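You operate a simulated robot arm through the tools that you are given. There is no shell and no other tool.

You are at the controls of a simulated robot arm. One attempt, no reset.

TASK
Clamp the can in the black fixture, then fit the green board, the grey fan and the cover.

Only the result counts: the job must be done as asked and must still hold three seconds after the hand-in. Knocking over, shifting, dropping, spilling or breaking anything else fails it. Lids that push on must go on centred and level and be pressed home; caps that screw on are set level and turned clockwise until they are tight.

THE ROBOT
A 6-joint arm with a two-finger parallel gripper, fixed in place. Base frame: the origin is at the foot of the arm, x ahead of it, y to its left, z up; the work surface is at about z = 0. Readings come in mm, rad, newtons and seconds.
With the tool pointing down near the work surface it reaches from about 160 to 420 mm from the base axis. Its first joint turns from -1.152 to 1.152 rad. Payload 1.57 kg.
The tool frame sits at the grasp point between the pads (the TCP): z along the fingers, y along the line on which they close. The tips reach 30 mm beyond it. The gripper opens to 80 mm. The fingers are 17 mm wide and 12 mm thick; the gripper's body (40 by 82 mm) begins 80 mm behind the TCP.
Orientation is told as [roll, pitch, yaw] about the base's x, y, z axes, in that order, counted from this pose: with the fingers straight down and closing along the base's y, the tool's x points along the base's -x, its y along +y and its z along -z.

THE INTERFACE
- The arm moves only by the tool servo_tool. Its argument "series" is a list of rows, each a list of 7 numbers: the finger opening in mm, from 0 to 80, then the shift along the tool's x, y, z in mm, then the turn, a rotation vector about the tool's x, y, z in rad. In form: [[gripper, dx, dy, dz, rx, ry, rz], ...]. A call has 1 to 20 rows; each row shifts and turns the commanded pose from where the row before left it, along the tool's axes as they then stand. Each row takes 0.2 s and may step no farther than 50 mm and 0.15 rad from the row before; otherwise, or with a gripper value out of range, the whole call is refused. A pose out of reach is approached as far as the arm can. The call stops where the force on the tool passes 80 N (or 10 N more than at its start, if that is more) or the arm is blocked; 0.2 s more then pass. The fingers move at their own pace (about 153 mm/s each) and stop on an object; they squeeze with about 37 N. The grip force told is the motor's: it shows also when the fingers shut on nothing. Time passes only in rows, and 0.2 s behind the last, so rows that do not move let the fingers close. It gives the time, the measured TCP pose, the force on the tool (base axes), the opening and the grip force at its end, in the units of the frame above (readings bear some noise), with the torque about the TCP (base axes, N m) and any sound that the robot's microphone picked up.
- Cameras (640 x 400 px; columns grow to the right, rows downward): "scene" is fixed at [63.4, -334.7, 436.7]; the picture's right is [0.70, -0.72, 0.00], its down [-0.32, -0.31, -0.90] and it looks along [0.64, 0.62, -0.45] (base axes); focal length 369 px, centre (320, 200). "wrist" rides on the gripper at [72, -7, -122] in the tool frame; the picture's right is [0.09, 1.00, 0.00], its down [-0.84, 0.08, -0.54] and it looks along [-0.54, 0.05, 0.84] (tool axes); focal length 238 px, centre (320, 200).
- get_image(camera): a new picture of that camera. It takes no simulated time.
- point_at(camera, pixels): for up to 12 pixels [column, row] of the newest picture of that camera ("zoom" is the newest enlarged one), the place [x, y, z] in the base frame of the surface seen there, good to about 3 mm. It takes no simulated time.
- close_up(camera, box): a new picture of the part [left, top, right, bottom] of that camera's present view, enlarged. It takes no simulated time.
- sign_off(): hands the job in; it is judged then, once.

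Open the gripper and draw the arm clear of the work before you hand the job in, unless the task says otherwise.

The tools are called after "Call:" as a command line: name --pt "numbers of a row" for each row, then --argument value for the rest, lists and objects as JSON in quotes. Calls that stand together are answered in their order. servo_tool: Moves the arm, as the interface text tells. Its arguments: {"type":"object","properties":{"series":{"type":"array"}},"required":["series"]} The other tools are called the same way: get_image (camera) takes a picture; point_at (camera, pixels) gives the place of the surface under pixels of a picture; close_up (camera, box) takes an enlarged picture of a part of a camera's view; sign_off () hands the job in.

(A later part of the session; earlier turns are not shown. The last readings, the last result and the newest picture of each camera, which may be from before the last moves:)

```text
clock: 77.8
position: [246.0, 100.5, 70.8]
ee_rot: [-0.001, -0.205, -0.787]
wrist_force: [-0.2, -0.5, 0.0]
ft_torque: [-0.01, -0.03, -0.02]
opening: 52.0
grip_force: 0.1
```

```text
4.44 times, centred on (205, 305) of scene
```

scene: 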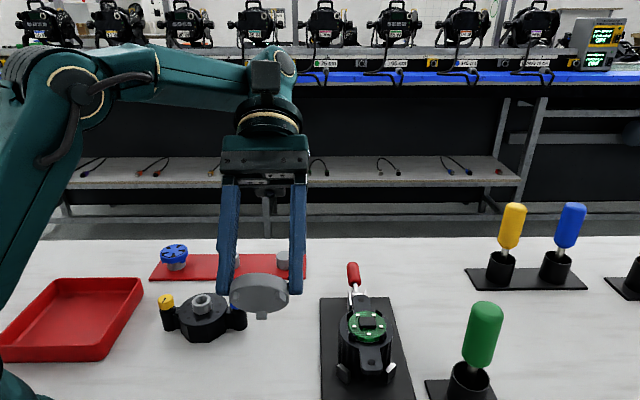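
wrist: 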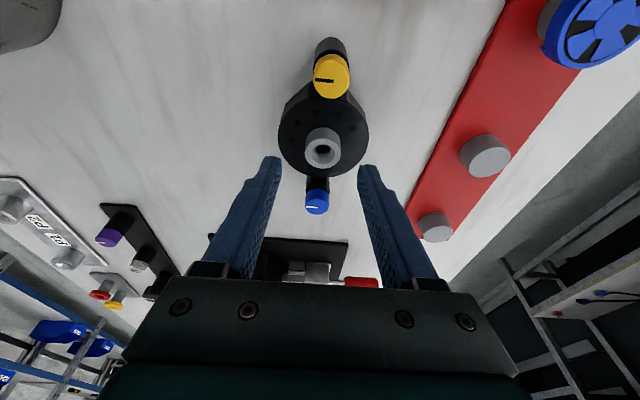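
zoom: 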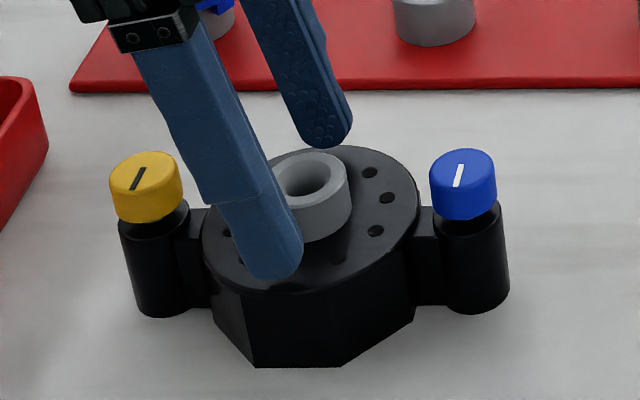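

The fingers straddle the tube symmetrically just above the cover's deck. Closing.

Call:
servo_tool --pt "36 0 0 0 0 0 0" --pt "30 0 0 0 0 0 0" --pt "26 0 0 0 0 0 0" --pt "20 0 0 0 0 0 0" --pt "20 0 0 0 0 0 0"

Call:
close_up --camera "wrist" --box '[240, 90, 400, 230]'

Call:
close_up --camera "scene" --box '[150, 260, 260, 350]'

```text
clock: 79.0
position: [245.9, 100.1, 72.4]
ee_rot: [-0.001, -0.204, -0.784]
wrist_force: [-0.3, -0.5, 0.5]
ft_torque: [0.02, -0.01, 0.0]
opening: 23.7
grip_force: 35.6
```

```text
2.86 times, centred on (320, 160) of wrist
```

zoom: 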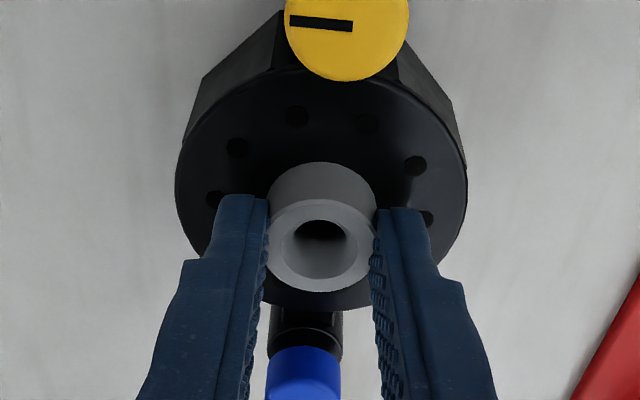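

```text
4.44 times, centred on (205, 305) of scene
```

zoom: 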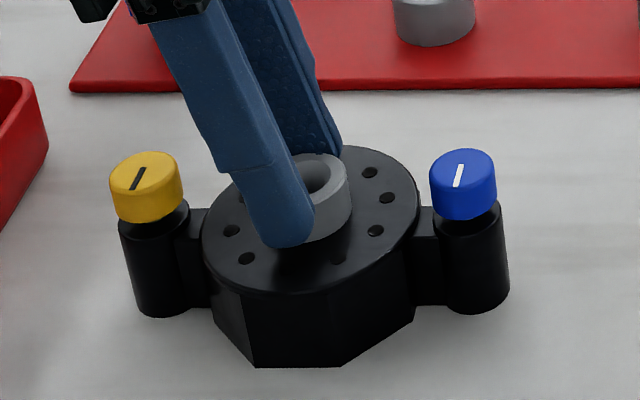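

Gripped at 23.7 mm. Lifting slowly 10 mm, then checking level.

Call:
servo_tool --pt "20 -1 0 -4.9 0 0 0" --pt "20 -1 0 -4.9 0 0 0" --pt "20 0 0 0 0 0 0"

Call:
close_up --camera "wrist" --box '[240, 90, 400, 230]'

Call:
close_up --camera "scene" --box '[150, 250, 260, 350]'

```text
clock: 79.8
position: [246.1, 98.8, 80.0]
ee_rot: [-0.003, -0.204, -0.786]
wrist_force: [0.2, -0.7, -2.5]
ft_torque: [0.0, -0.01, -0.01]
opening: 23.9
grip_force: 35.7
```

```text
2.86 times, centred on (320, 160) of wrist
```

zoom: 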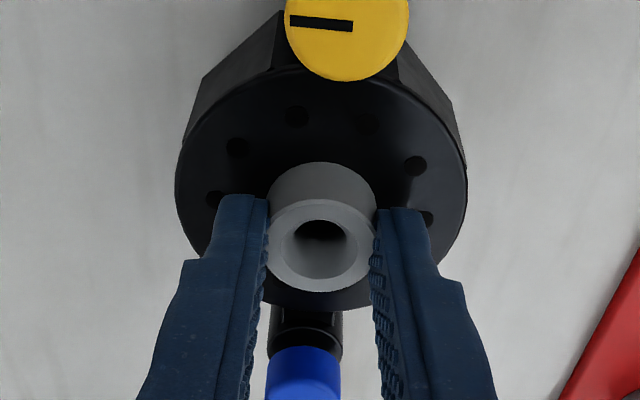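

```text
4.00 times, centred on (205, 300) of scene
```

zoom: 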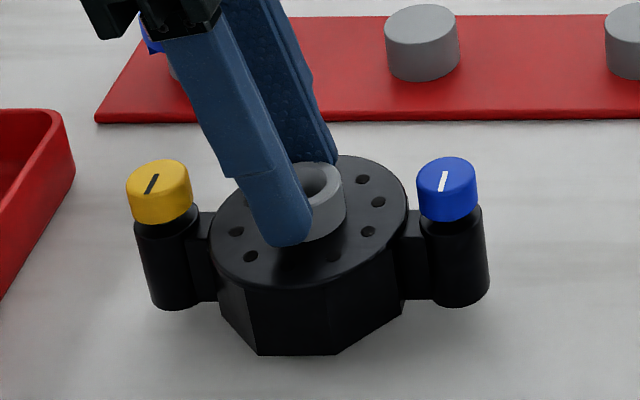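

The cover is held rigid and level (~2.5 N). I'll check where the green screwdriver stands, then lift to z≈178 and turn +90°.

Call:
get_image --camera "scene"

Call:
point_at --camera "scene" --pixels '[[483, 335], [487, 306], [471, 365], [452, 382], [365, 366], [350, 370], [364, 302]]'

Call:
servo_tool --pt "20 -4 0 -19.6 0 0 0" --pt "20 -8 0 -39 0 0 0" --pt "20 -8 0 -38 0 0 0" --pt "20 0 0 0 0 0 0"

```text
taken
```

scene: 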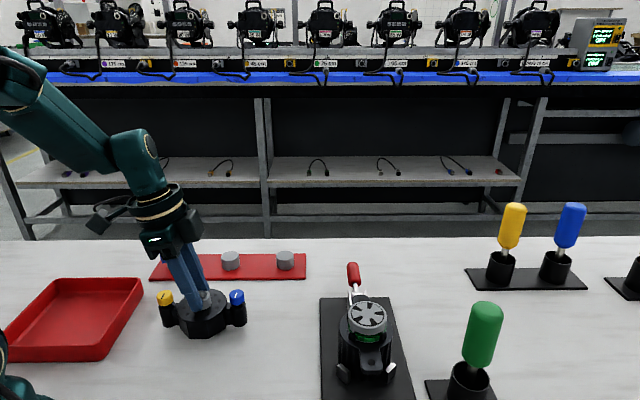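

```text
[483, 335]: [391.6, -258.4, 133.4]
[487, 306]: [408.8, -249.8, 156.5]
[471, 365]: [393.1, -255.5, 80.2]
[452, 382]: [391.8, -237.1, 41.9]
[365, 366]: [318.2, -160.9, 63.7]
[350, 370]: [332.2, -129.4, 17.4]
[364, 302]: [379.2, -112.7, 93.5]
```

```text
clock: 80.8
position: [246.8, 99.5, 176.8]
ee_rot: [-0.001, -0.204, -0.785]
wrist_force: [0.1, 1.1, -2.1]
ft_torque: [-0.01, 0.01, -0.02]
opening: 23.9
grip_force: 35.5
```

Screwdriver is well clear (130 mm away). Rotating the cover +90° about vertical.

Call:
servo_tool --pt "20 0 0 0 -0.0145 0 -0.07" --pt "20 0 0 0 -0.0289 0 -0.1399" --pt "20 0 0 0 -0.0289 0 -0.1399" --pt "20 0 0 0 -0.0289 0 -0.1399" --pt "20 0 0 0 -0.0289 0 -0.1399" --pt "20 0 0 0 -0.0289 0 -0.1399" --pt "20 0 0 0 -0.0289 0 -0.1399" --pt "20 0 0 0 -0.0289 0 -0.1399" --pt "20 0 0 0 -0.0289 0 -0.1399" --pt "20 0 0 0 -0.0289 0 -0.1399" --pt "20 0 0 0 -0.0289 0 -0.1399" --pt "20 0 0 0 -0.0145 0 -0.07" --pt "20 0 0 0 0 0 0"

Call:
get_image --camera "wrist"

Call:
get_image --camera "scene"

```text
clock: 83.6
position: [246.4, 96.7, 180.5]
ee_rot: [0.001, -0.202, 0.787]
wrist_force: [0.0, 1.0, -2.2]
ft_torque: [-0.02, 0.01, 0.01]
opening: 24.0
grip_force: 35.6
```

```text
taken
```

wrist: 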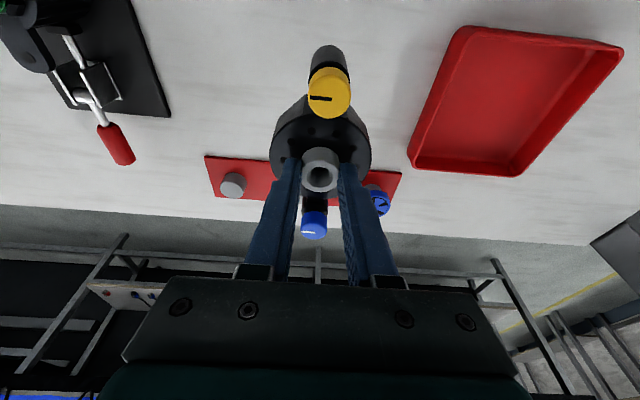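

```text
taken
```

scene: 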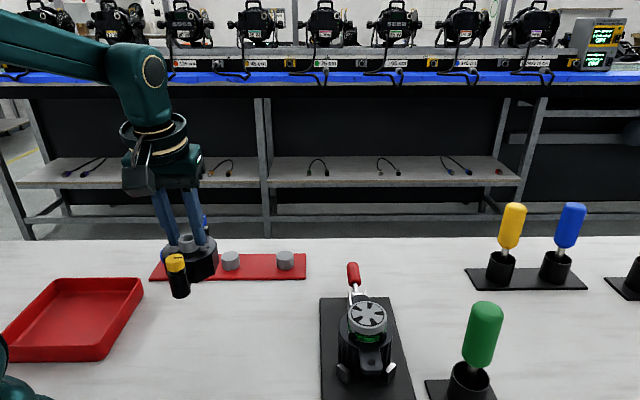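

Turned; yellow is now toward −u. Carrying the cover across to above the can.

Call:
servo_tool --pt "20 6.6 -20.3 -1.4 0 0 0" --pt "20 13.2 -40.6 -2.7 0 0 0" --pt "20 13.2 -40.6 -2.7 0 0 0" --pt "20 13.2 -40.6 -2.7 0 0 0" --pt "20 13.2 -40.6 -2.7 0 0 0" --pt "20 13.2 -40.6 -2.7 0 0 0" --pt "20 6.6 -20.4 -1.4 0 0 0" --pt "20 0 0 0 0 0 0"

Call:
get_image --camera "wrist"

Call:
get_image --camera "scene"

Call:
close_up --camera "scene" --box '[310, 240, 420, 390]'

Call:
close_up --camera "wrist" --box '[230, 30, 410, 250]'

```text
clock: 85.4
position: [364.4, -132.6, 178.6]
ee_rot: [0.001, -0.203, 0.785]
wrist_force: [0.8, -0.5, -1.8]
ft_torque: [0.0, -0.01, -0.03]
opening: 23.6
grip_force: 36.2
```

```text
taken
```

wrist: 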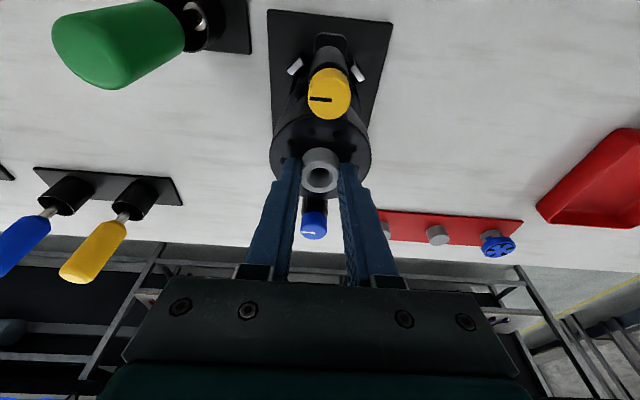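

```text
taken
```

scene: 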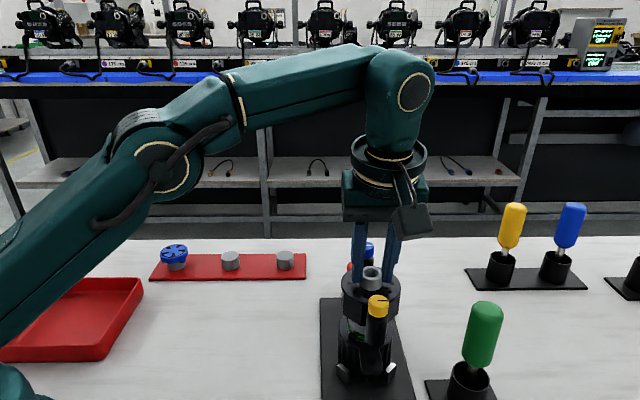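

```text
2.67 times, centred on (365, 315) of scene
```

zoom: 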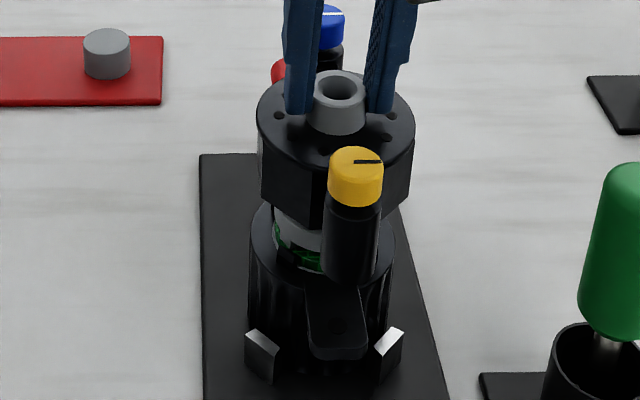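

```text
1.82 times, centred on (320, 140) of wrist
```

zoom: 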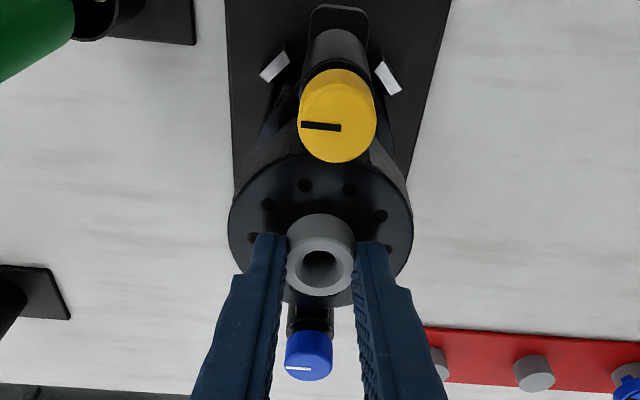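

Cover is over the can; small v offset (~+1.5 mm) and ~0.6° yaw. Correcting these and lowering 25 mm (cavity has ample room around the fan), watching forces.

Call:
servo_tool --pt "20 0 1.5 0 -0.002 0 -0.0098" --pt "20 1.7 0 8.2 0 0 0" --pt "20 1.7 0 8.2 0 0 0" --pt "20 1.6 0 8.1 0 0 0" --pt "20 0 0 0 0 0 0"

Call:
close_up --camera "scene" --box '[325, 255, 405, 385]'

Call:
close_up --camera "wrist" --box '[250, 40, 390, 250]'

```text
clock: 86.6
position: [360.4, -131.6, 154.7]
ee_rot: [0.0, -0.202, 0.795]
wrist_force: [0.3, 0.3, -1.7]
ft_torque: [-0.04, 0.0, 0.0]
opening: 23.4
grip_force: 35.9
```

```text
3.08 times, centred on (365, 320) of scene
```

zoom: 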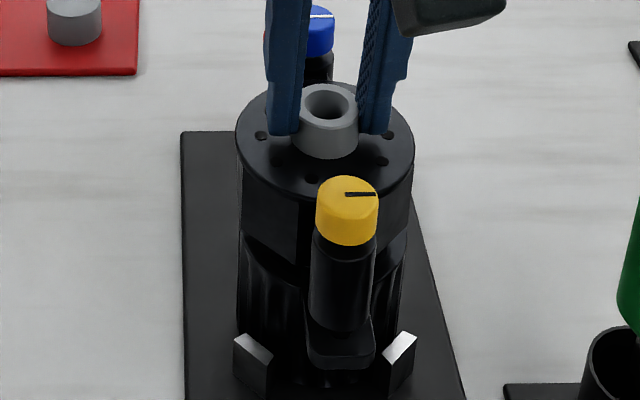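

```text
1.90 times, centred on (320, 145) of wrist
```

zoom: 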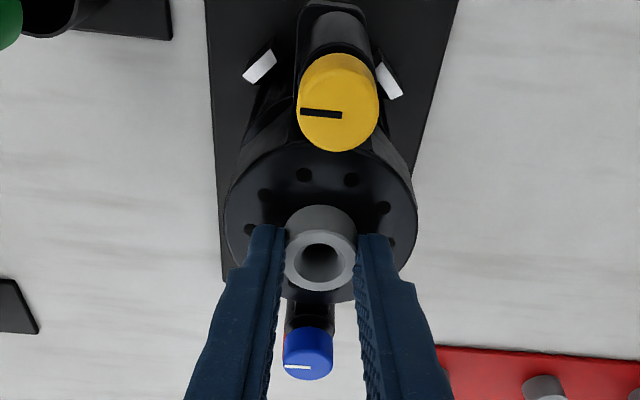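

Zooming on the yellow post bottom relative to the ear in both cameras.

Call:
close_up --camera "scene" --box '[340, 295, 395, 380]'

Call:
close_up --camera "wrist" --box '[290, 40, 360, 110]'

```text
4.71 times, centred on (368, 338) of scene
```

zoom: 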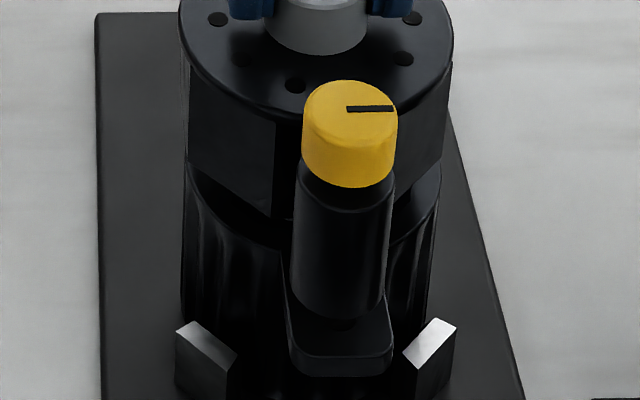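

```text
5.71 times, centred on (325, 75) of wrist
```

zoom: 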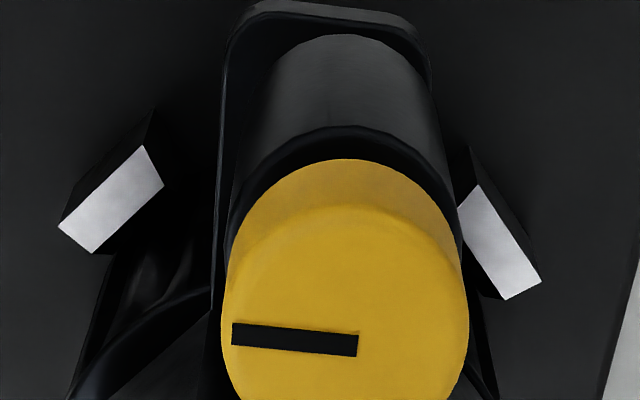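

Estimates suggest about +1 mm in v and +1 mm in u. Applying and lowering to ~3–4 mm above the ears for a finer comparison.

Call:
servo_tool --pt "20 -0.8 -1.0 0.2 0 0 0" --pt "20 1 0 4.9 0 0 0" --pt "20 0.8 0 3.9 0 0 0" --pt "20 0 0 0 0 0 0"

Call:
close_up --camera "scene" --box '[340, 295, 395, 380]'

Call:
close_up --camera "wrist" --box '[290, 40, 360, 110]'

Call:
get_image --camera "wrist"

```text
clock: 87.6
position: [361.2, -132.9, 147.2]
ee_rot: [0.0, -0.205, 0.796]
wrist_force: [0.1, -0.3, -0.8]
ft_torque: [0.0, 0.01, 0.01]
opening: 24.0
grip_force: 35.6
```

```text
4.71 times, centred on (368, 338) of scene
```

zoom: 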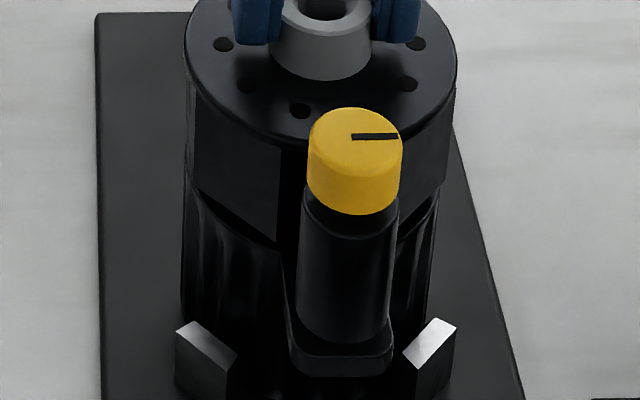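

```text
5.71 times, centred on (325, 75) of wrist
```

zoom: 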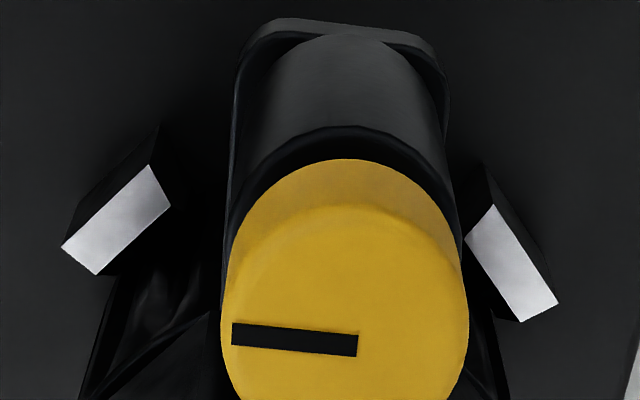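

```text
taken
```

wrist: 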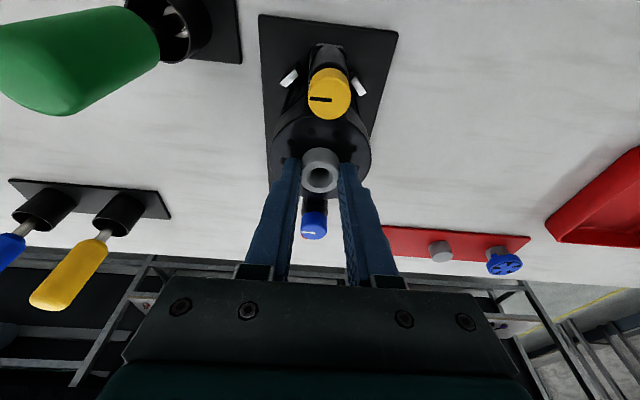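

In v the post and ear coincide; in u both views show the post ~2.7 mm too near. Shifting +2.7 mm in u and rechecking.

Call:
servo_tool --pt "20 -2.64 0 0.55 0 0 0" --pt "20 0 0 0 0 0 0"

Call:
close_up --camera "scene" --box '[345, 330, 395, 375]'

Call:
close_up --camera "wrist" --box '[300, 35, 350, 75]'

Call:
close_up --camera "wrist" --box '[290, 180, 350, 260]'

```text
clock: 88.2
position: [364.2, -131.0, 145.8]
ee_rot: [-0.002, -0.203, 0.795]
wrist_force: [0.4, 0.5, -1.2]
ft_torque: [0.01, 0.0, -0.01]
opening: 23.9
grip_force: 35.6
```

```text
8.89 times, centred on (370, 352) of scene
```

zoom: 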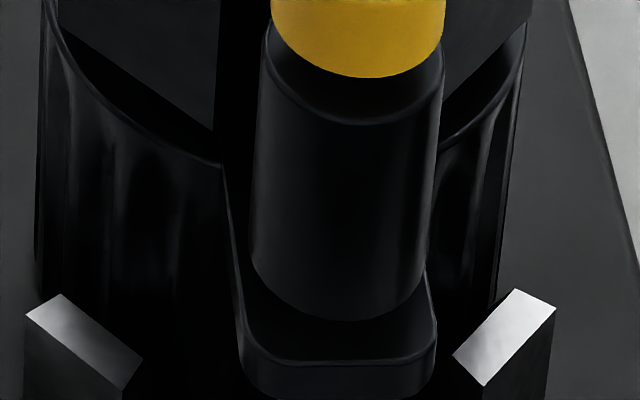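

```text
10.00 times, centred on (325, 55) of wrist
```

zoom: 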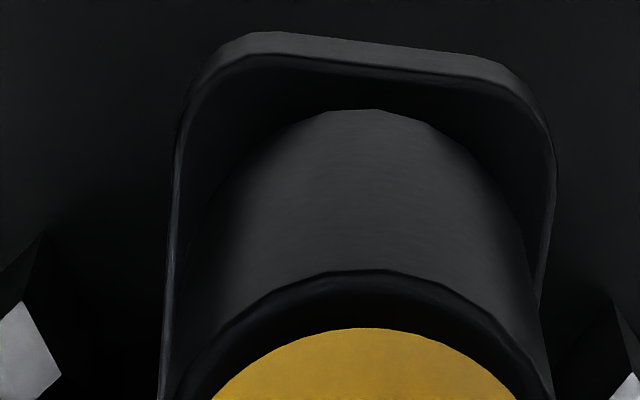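

```text
5.00 times, centred on (320, 220) of wrist
```

zoom: 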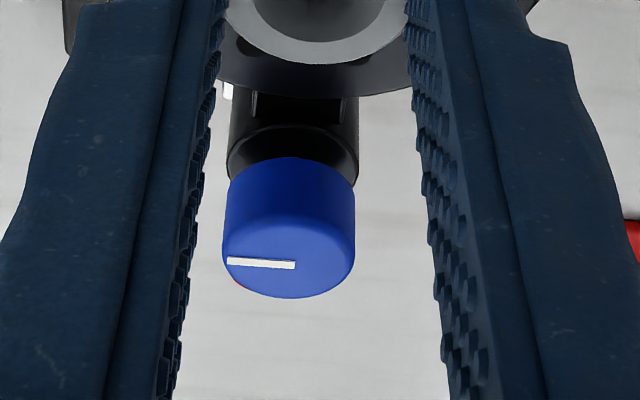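

Post and ear now agree within ~1 mm in both directions. Lowering in 1 mm steps and watching the force.

Call:
servo_tool --pt "20 0.7 0 0.9 0 0 0" --pt "20 0.2 0 0.98 0 0 0" --pt "20 0.2 0 0.98 0 0 0" --pt "20 0 0 0 0 0 0"

Call:
close_up --camera "scene" --box '[345, 330, 395, 375]'

```text
clock: 89.2
position: [364.3, -129.5, 143.0]
ee_rot: [-0.001, -0.201, 0.796]
wrist_force: [-0.1, -3.7, 0.9]
ft_torque: [-0.31, -0.05, 0.0]
opening: 24.1
grip_force: 35.7
```

```text
8.89 times, centred on (370, 352) of scene
```

zoom: 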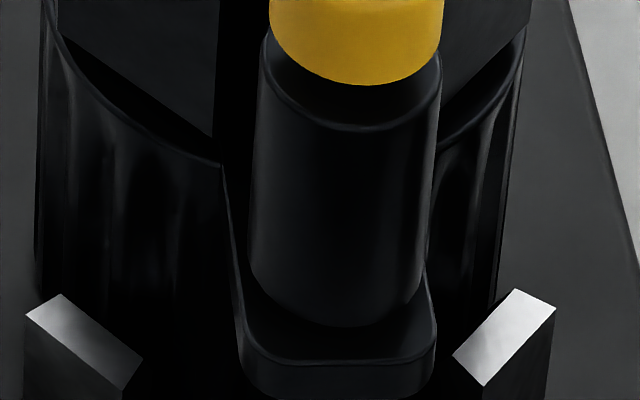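

A light lateral contact pushes the cover toward −y; I'll yield ~1 mm that way and re-read.

Call:
servo_tool --pt "20 0.69 -0.7 -0.14 0 0 0" --pt "20 0 0 0 0 0 0"

```text
clock: 89.8
position: [362.5, -130.0, 142.9]
ee_rot: [0.001, -0.202, 0.795]
wrist_force: [0.4, -1.2, -1.9]
ft_torque: [-0.03, 0.02, 0.0]
opening: 23.7
grip_force: 35.8
```

Contact relieved. Lowering again in 1 mm steps.

Call:
servo_tool --pt "20 0.2 0 0.98 0 0 0" --pt "20 0.2 0 0.98 0 0 0" --pt "20 0 0 0 0 0 0"

Call:
close_up --camera "scene" --box '[345, 330, 395, 375]'

Call:
close_up --camera "scene" --box '[330, 250, 400, 350]'

```text
clock: 90.6
position: [364.3, -130.9, 141.9]
ee_rot: [-0.001, -0.202, 0.797]
wrist_force: [-0.4, -0.9, -1.9]
ft_torque: [0.04, 0.01, -0.01]
opening: 24.0
grip_force: 35.9
```

```text
8.89 times, centred on (370, 352) of scene
```

zoom: 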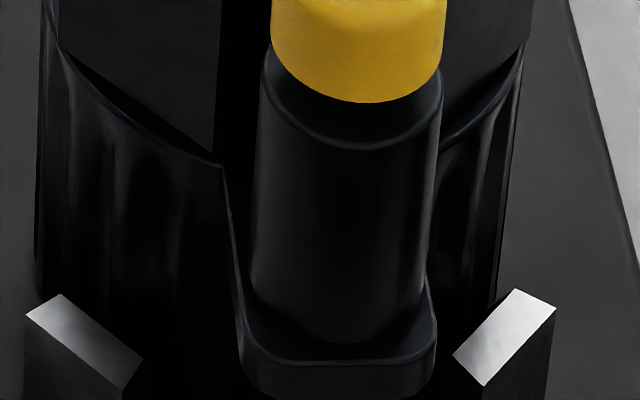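

```text
4.00 times, centred on (365, 300) of scene
```

zoom: 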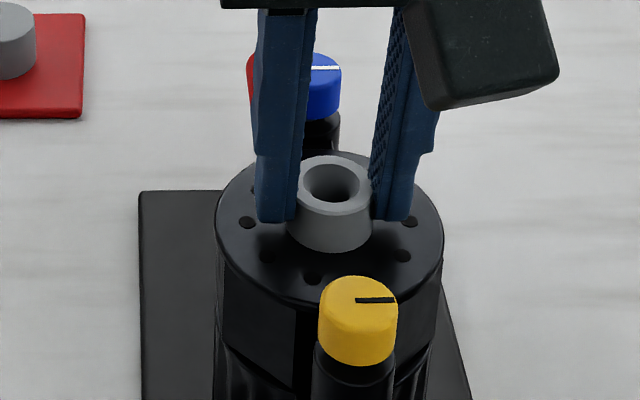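

Still free (weight only). Continuing down.

Call:
servo_tool --pt "20 0.2 0 0.98 0 0 0" --pt "20 0.2 0 0.98 0 0 0" --pt "20 0 0 0 0 0 0"

Call:
close_up --camera "scene" --box '[345, 330, 395, 375]'

```text
clock: 91.4
position: [363.6, -131.0, 139.9]
ee_rot: [0.001, -0.203, 0.795]
wrist_force: [-4.2, -5.2, 1.7]
ft_torque: [0.13, -0.1, -0.01]
opening: 23.9
grip_force: 36.4
```

```text
8.89 times, centred on (370, 352) of scene
```

zoom: 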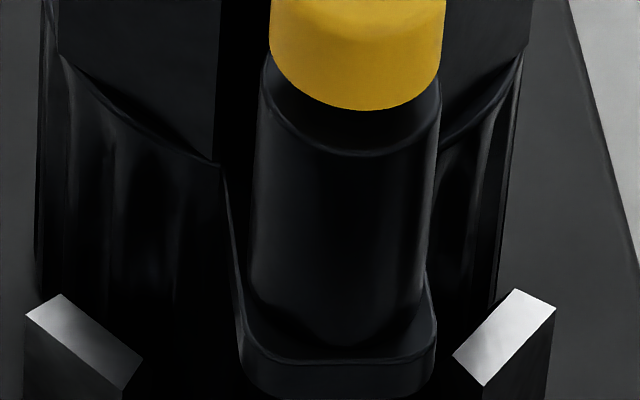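

Contact at the +u end pushes the cover toward −u; shifting 0.8 mm that way.

Call:
servo_tool --pt "20 0.78 0 -0.16 0 0 0" --pt "20 0 0 0 0 0 0"

```text
clock: 92.0
position: [363.9, -130.1, 139.7]
ee_rot: [-0.001, -0.203, 0.795]
wrist_force: [-6.3, -4.7, 13.2]
ft_torque: [0.01, 0.23, -0.01]
opening: 23.8
grip_force: 36.0
```

By height (TCP 139.7 − 72.4 ≈ 67.5) the cover should be at the deck. Inspecting the seam and posts.

Call:
close_up --camera "scene" --box '[335, 300, 400, 380]'

Call:
close_up --camera "wrist" --box '[260, 40, 380, 140]'

Call:
get_image --camera "wrist"

```text
5.00 times, centred on (368, 340) of scene
```

zoom: 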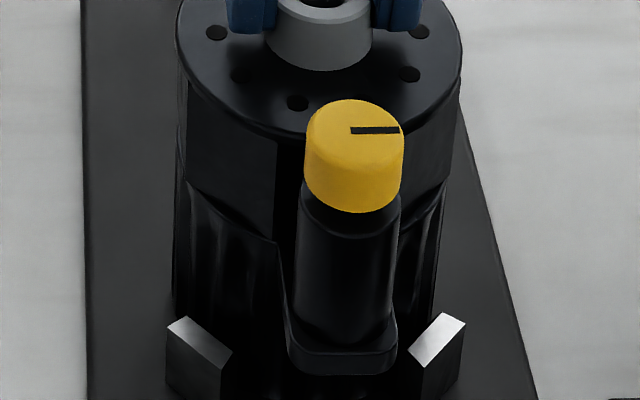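

```text
4.00 times, centred on (320, 90) of wrist
```

zoom: 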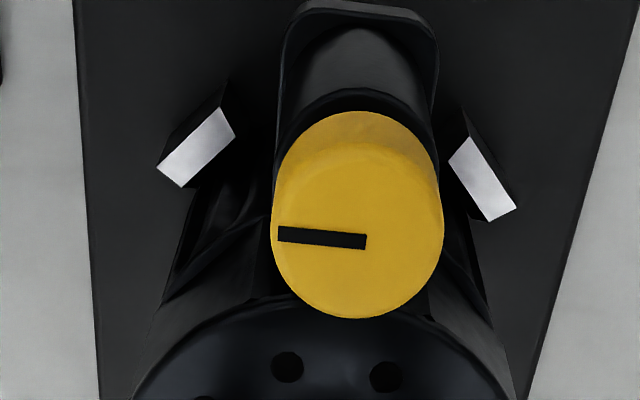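

```text
taken
```

wrist: 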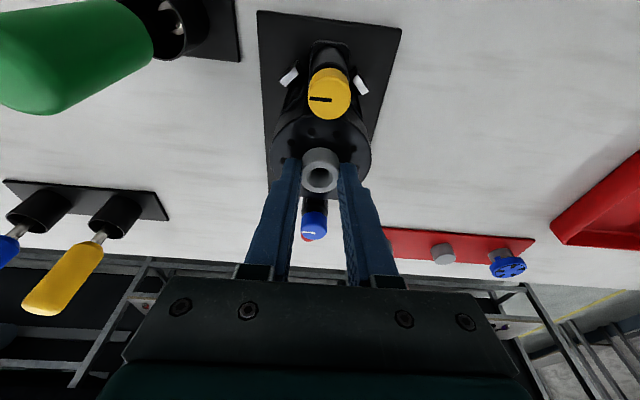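

Measuring heights of the cover deck and knobs to confirm seating and level.

Call:
close_up --camera "scene" --box '[325, 255, 405, 345]'

Call:
point_at --camera "zoom" --pixels '[[235, 200], [260, 250], [300, 280], [420, 220], [400, 260], [250, 160], [410, 160], [345, 275], [365, 275], [320, 75], [330, 85], [315, 330]]'

Call:
point_at --camera "wrist" --pixels '[[330, 95], [325, 90], [335, 100], [314, 232], [285, 140], [355, 140], [300, 128], [345, 128], [316, 228]]'

```text
4.44 times, centred on (365, 300) of scene
```

zoom: 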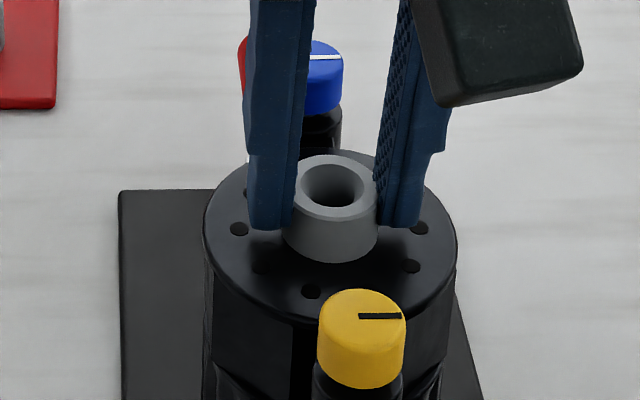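

```text
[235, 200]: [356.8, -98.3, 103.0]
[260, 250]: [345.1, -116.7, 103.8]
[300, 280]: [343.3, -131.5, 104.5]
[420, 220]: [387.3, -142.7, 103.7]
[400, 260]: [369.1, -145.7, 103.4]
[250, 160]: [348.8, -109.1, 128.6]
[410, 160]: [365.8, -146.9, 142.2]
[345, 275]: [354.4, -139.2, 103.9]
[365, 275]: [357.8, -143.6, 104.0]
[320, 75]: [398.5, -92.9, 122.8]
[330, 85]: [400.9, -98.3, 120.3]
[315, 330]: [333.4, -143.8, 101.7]
```

```text
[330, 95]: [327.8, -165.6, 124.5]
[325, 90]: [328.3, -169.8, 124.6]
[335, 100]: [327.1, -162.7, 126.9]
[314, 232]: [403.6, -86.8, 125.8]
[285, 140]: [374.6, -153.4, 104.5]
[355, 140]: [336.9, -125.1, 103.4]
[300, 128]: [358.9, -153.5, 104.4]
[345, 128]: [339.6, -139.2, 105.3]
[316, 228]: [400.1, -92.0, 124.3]
```

Deck z≈104 and knobs z≈125 — exactly 67.5 above their table heights, so the cover is down and level. Opening the fingers and lifting off.

Call:
servo_tool --pt "20 -0.2 0 -0.8 0 0 0" --pt "40 0 0 0 0 0 0" --pt "50 0 0 0 0 0 0" --pt "50 -3 0 -14.7 0 0 0" --pt "50 -3 0 -14.7 0 0 0" --pt "50 0 0 0 0 0 0"

Call:
get_image --camera "wrist"

Call:
close_up --camera "wrist" --box '[240, 20, 400, 220]'

Call:
close_up --camera "scene" --box '[325, 255, 405, 385]'

```text
clock: 93.4
position: [363.7, -128.5, 170.0]
ee_rot: [0.001, -0.202, 0.797]
wrist_force: [-0.2, -0.2, 0.0]
ft_torque: [0.02, 0.0, 0.0]
opening: 50.0
grip_force: 0.0
```

```text
taken
```

wrist: 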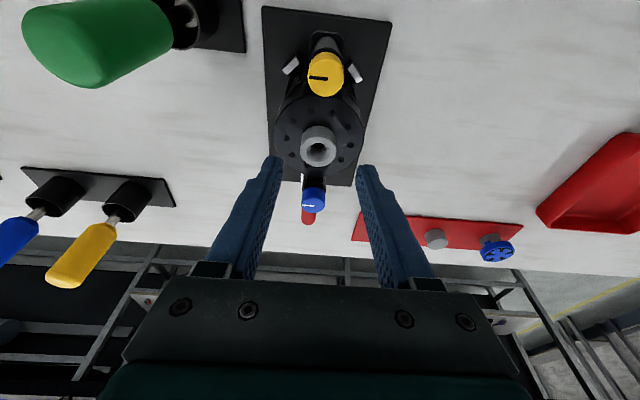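

```text
2.00 times, centred on (320, 120) of wrist
```

zoom: 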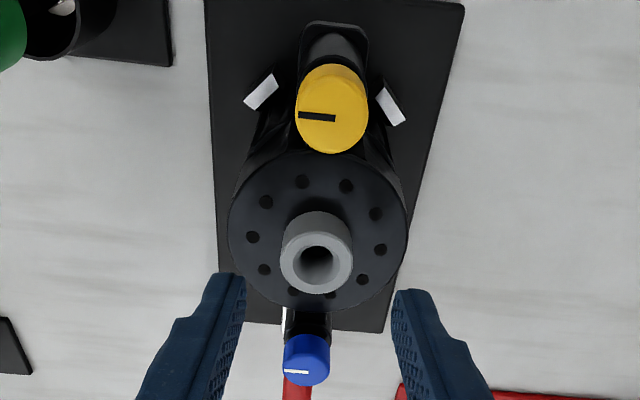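

```text
3.08 times, centred on (365, 320) of scene
```

zoom: 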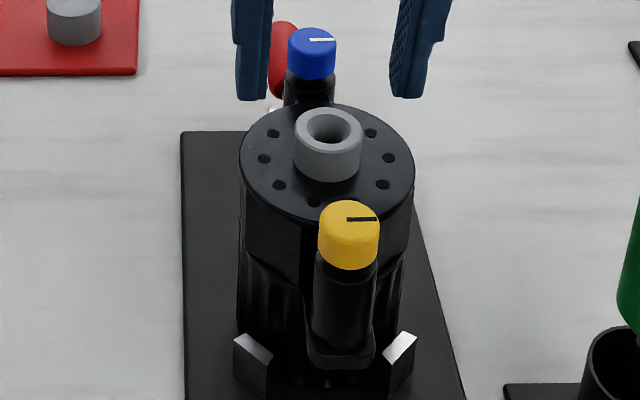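

Cover sits. Before pressing it home, I measure the tube's and knobs' positions.

Call:
point_at --camera "zoom" --pixels '[[300, 130], [355, 130], [327, 113], [327, 147], [350, 215], [310, 45], [325, 35], [345, 230]]'

Call:
point_at --camera "wrist" --pixels '[[304, 150], [332, 153], [318, 138], [318, 164], [325, 78], [313, 203], [325, 70], [325, 86]]'

Call:
close_up --camera "wrist" --box '[290, 40, 350, 220]'

```text
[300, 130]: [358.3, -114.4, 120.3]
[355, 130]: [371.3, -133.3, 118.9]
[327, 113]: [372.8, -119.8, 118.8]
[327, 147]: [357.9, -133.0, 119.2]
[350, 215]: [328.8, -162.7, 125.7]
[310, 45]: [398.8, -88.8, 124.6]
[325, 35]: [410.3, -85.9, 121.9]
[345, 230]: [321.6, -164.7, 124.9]
```

```text
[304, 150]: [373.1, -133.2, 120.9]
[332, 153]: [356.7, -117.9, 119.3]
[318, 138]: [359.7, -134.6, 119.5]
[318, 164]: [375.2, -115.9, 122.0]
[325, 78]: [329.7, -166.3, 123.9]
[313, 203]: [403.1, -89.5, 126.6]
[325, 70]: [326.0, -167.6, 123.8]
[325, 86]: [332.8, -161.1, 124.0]
```

```text
2.22 times, centred on (320, 130) of wrist
```

zoom: 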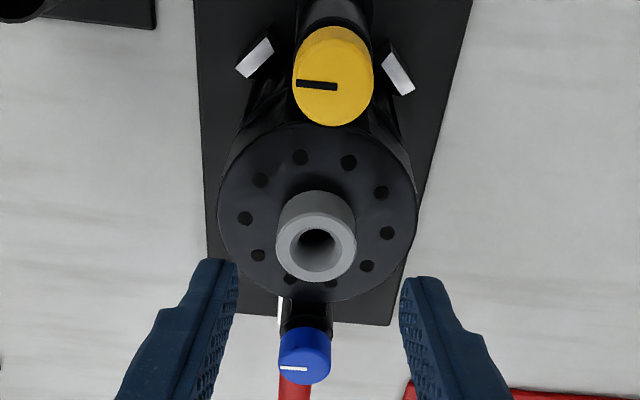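

Tube top is z≈119.5. I'll close the fingers, go vertical above the tube centre, and press the cover home.

Call:
servo_tool --pt "20 -2.9 -1 0.6 0 0 0" --pt "0 0 0 0 0 0 0" --pt "0 2.4 0 11.7 0 0 0" --pt "0 0 0 0 0 0.1 0" --pt "0 0 0 0 0 0.1 0" --pt "0 0 0 0 0 0 0"

Call:
close_up --camera "scene" --box '[325, 225, 405, 345]'

Call:
close_up --camera "wrist" --box '[260, 60, 380, 240]'

```text
clock: 94.8
position: [366.4, -127.8, 156.6]
ee_rot: [-0.002, -0.001, 0.796]
wrist_force: [0.5, 0.6, 0.0]
ft_torque: [0.0, 0.01, 0.0]
opening: 0.0
grip_force: 21.0
```

```text
3.33 times, centred on (365, 285) of scene
```

zoom: 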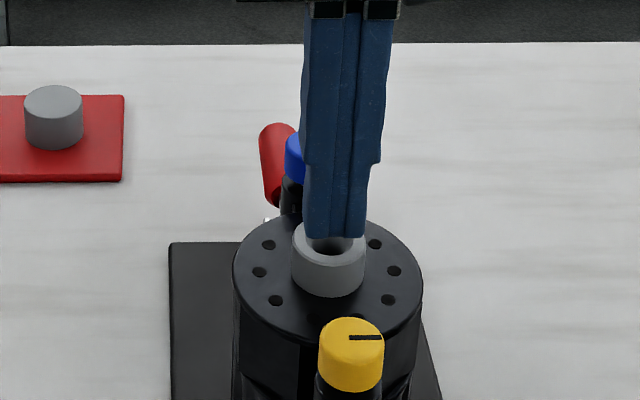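

```text
2.22 times, centred on (320, 150) of wrist
```

zoom: 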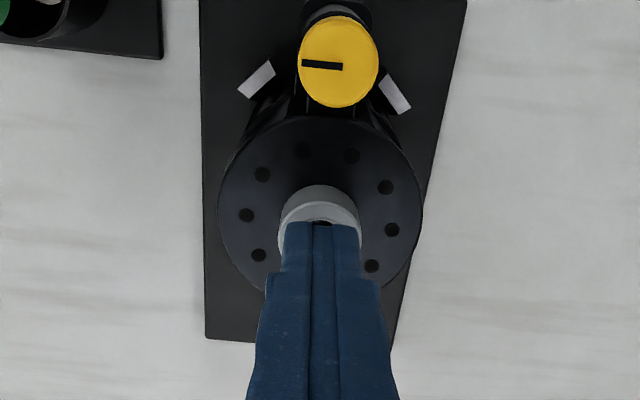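

The closed tips are above the tube. Pressing down in steps.

Call:
servo_tool --pt "0 0.5 0 4 0 0 0" --pt "0 0 0 2 0 0 0" --pt "0 0 0 1 0 0 0" --pt "0 0 0 1 0 0 0" --pt "0 0 0 0 0 0 0"

```text
clock: 96.0
position: [365.7, -128.7, 150.3]
ee_rot: [-0.002, -0.004, 0.797]
wrist_force: [-2.2, 7.9, 26.2]
ft_torque: [0.13, 0.23, -0.13]
opening: 0.4
grip_force: 21.2
```

Call:
servo_tool --pt "0 0 0 1 0 0 0" --pt "0 0 0 0.6 0 0 0" --pt "0 0 0 0 0 0 0"

Call:
close_up --camera "scene" --box '[335, 290, 400, 380]'

```text
clock: 96.8
position: [366.1, -130.1, 149.9]
ee_rot: [-0.003, -0.004, 0.795]
wrist_force: [-11.9, 14.3, 54.8]
ft_torque: [0.27, 0.63, -0.08]
opening: 0.2
grip_force: 21.4
```

```text
4.44 times, centred on (368, 335) of scene
```

zoom: 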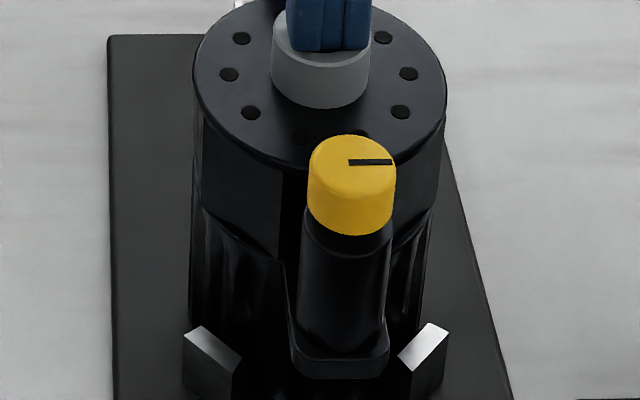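

The cover is home (55 N, no travel). The knobs look like captive screws with a gap beneath; I'll go over the yellow knob to test whether it turns clockwise.

Call:
servo_tool --pt "0 3 0 -8 0 0 0" --pt "0 25 0 -10 0 0 0" --pt "20 25.5 0 0 0 0 0" --pt "40 0 0 0 0 0 0" --pt "40 0 0 0 0 0 0"

Call:
get_image --camera "wrist"

Call:
close_up --camera "wrist" --box '[250, 100, 390, 240]'

Call:
close_up --camera "scene" --box '[345, 305, 395, 365]'

```text
clock: 98.0
position: [328.5, -167.8, 165.1]
ee_rot: [0.0, -0.004, 0.795]
wrist_force: [-0.2, 0.0, -0.7]
ft_torque: [0.0, -0.02, -0.04]
opening: 40.0
grip_force: 0.1
```

```text
taken
```

wrist: 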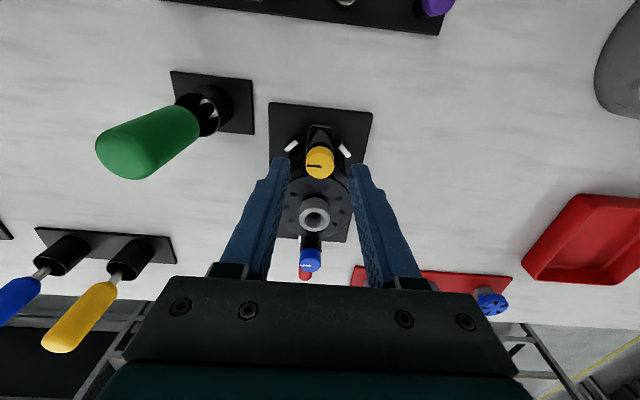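

```text
2.86 times, centred on (320, 170) of wrist
```

zoom: 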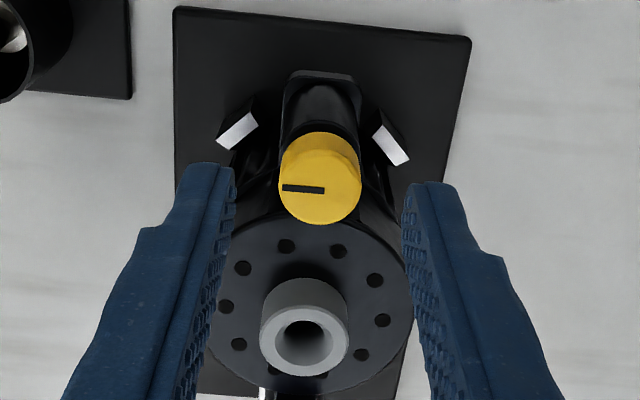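

```text
6.67 times, centred on (370, 335) of scene
```

zoom: 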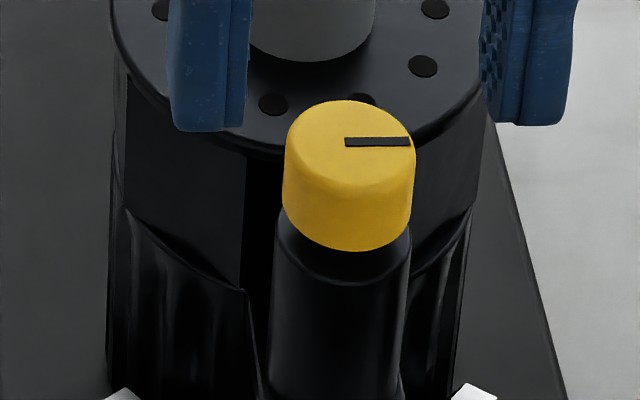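

Knob centre is within 2 mm of the tool axis. Lowering around the knob (tips to z≈113) and closing on it.

Call:
servo_tool --pt "40 -1.9 -0.5 11 0 0 0" --pt "40 0 0 11 0 0 0" --pt "30 0 0 0 0 0 0" --pt "24 0 0 0 0 0 0" --pt "15 0 0 0 0 0 0" --pt "15 0 0 0 0 0 0"

Call:
close_up --camera "wrist" --box '[250, 100, 390, 240]'

Call:
close_up --camera "scene" --box '[335, 275, 405, 365]'

```text
clock: 99.4
position: [330.0, -167.4, 142.4]
ee_rot: [0.002, -0.002, 0.796]
wrist_force: [-5.5, 4.1, 0.7]
ft_torque: [0.14, 0.17, 0.04]
opening: 20.4
grip_force: 33.9
```

```text
2.86 times, centred on (320, 170) of wrist
```

zoom: 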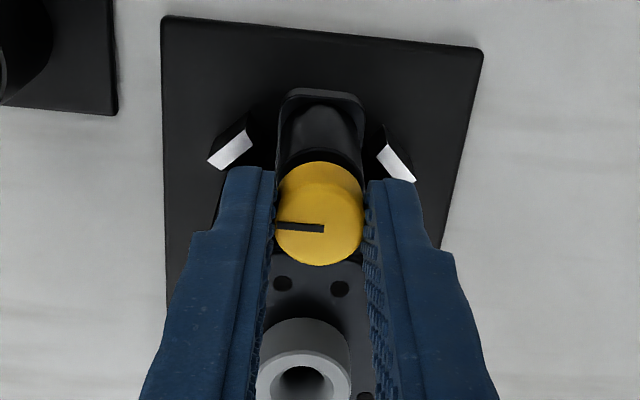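

```text
4.44 times, centred on (370, 320) of scene
```

zoom: 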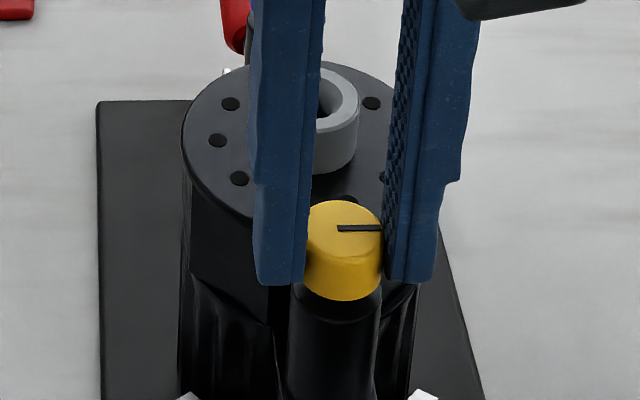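

Gripped (20.4 mm). Relieving the small side load and trying a gentle clockwise turn (0.1 rad).

Call:
servo_tool --pt "15 0 0.6 0 0 0 0" --pt "15 0 0 0 0 0 0.05" --pt "15 0 0 0 0 0 0.05" --pt "15 0 0 0 0 0 0"

Call:
close_up --camera "scene" --box '[335, 275, 405, 365]'

```text
clock: 100.4
position: [329.3, -167.3, 144.7]
ee_rot: [-0.002, -0.003, 0.695]
wrist_force: [-0.7, 0.3, -0.1]
ft_torque: [-0.05, 0.05, 0.03]
opening: 20.6
grip_force: 33.8
```

```text
4.44 times, centred on (370, 320) of scene
```

zoom: 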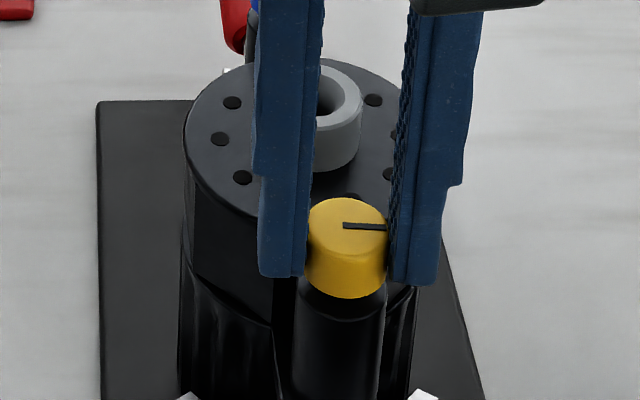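

Almost no torque. Turning further 0.45 rad and watching the pointer line.

Call:
servo_tool --pt "15 0 0 0 0 0 0.15" --pt "15 0 0 0 0 0 0.15" --pt "15 0 0 0 0 0 0.15" --pt "15 0 0 0 0 0 0"

Call:
close_up --camera "scene" --box '[335, 275, 405, 365]'

Call:
close_up --camera "wrist" --box '[250, 100, 390, 240]'

```text
clock: 101.4
position: [330.0, -166.6, 143.8]
ee_rot: [0.001, -0.006, 0.245]
wrist_force: [0.3, 0.8, 0.4]
ft_torque: [-0.03, 0.07, 0.02]
opening: 20.3
grip_force: 33.6
```

```text
4.44 times, centred on (370, 320) of scene
```

zoom: 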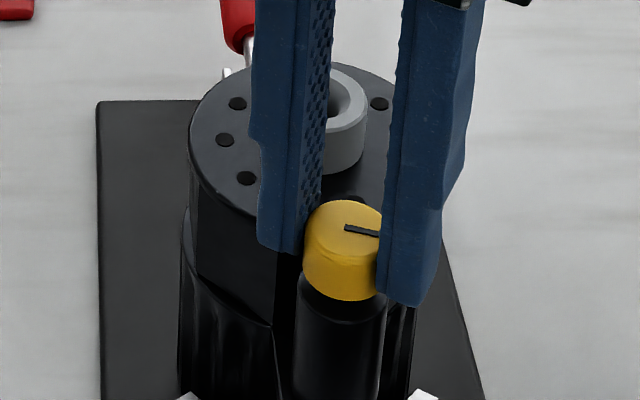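

```text
2.86 times, centred on (320, 170) of wrist
```

zoom: 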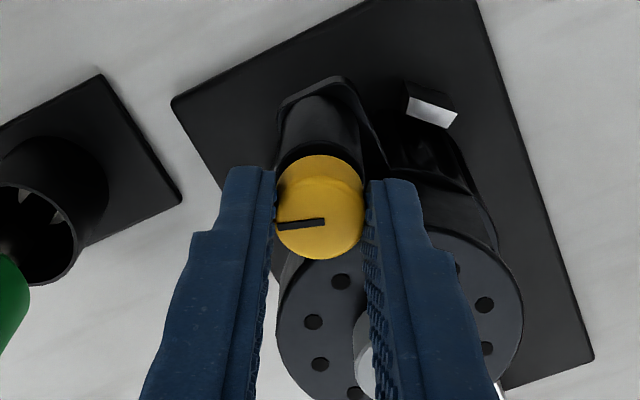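

The knob turns with the fingers independent of the post — it's a screw/quarter-turn. Continuing clockwise while watching torque.

Call:
servo_tool --pt "15 0 0 0 0 0 0.15" --pt "15 0 0 0 0 0 0.15" --pt "15 0 0 0 0 0 0.15" --pt "15 0 0 0 0 0 0"

Call:
close_up --camera "scene" --box '[335, 275, 405, 365]'

```text
clock: 102.4
position: [329.9, -167.1, 144.0]
ee_rot: [0.004, -0.005, -0.204]
wrist_force: [2.0, 5.5, 0.2]
ft_torque: [0.33, -0.07, 0.0]
opening: 20.4
grip_force: 33.6
```

```text
4.44 times, centred on (370, 320) of scene
```

zoom: 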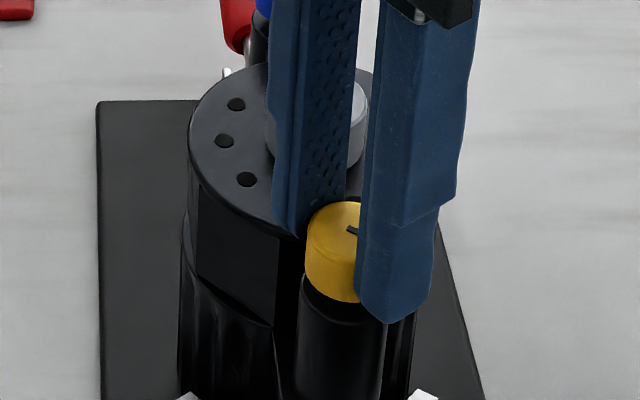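

1.0 rad turned with no resistance. Continuing to a quarter turn and beyond.

Call:
servo_tool --pt "15 0 0 0 0 0 0.15" --pt "15 0 0 0 0 0 0.15" --pt "15 0 0 0 0 0 0.15" --pt "15 0 0 0 0 0 0.12" --pt "15 0 0 0 0 0 0"

Call:
close_up --camera "scene" --box '[335, 275, 405, 365]'

Call:
close_up --camera "wrist" --box '[250, 100, 390, 240]'

```text
clock: 103.6
position: [331.3, -168.3, 144.7]
ee_rot: [0.005, -0.002, -0.777]
wrist_force: [1.5, 3.3, -0.6]
ft_torque: [0.17, -0.06, 0.03]
opening: 20.5
grip_force: 34.4
```

```text
4.44 times, centred on (370, 320) of scene
```

zoom: 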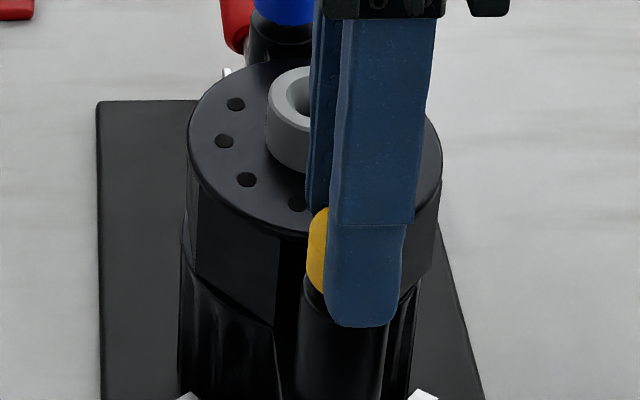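

```text
2.86 times, centred on (320, 170) of wrist
```

zoom: 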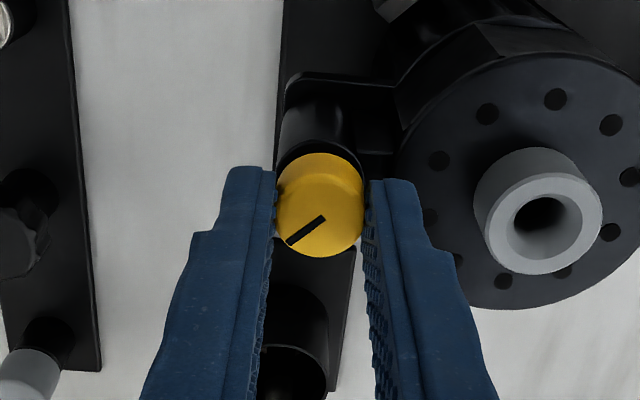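

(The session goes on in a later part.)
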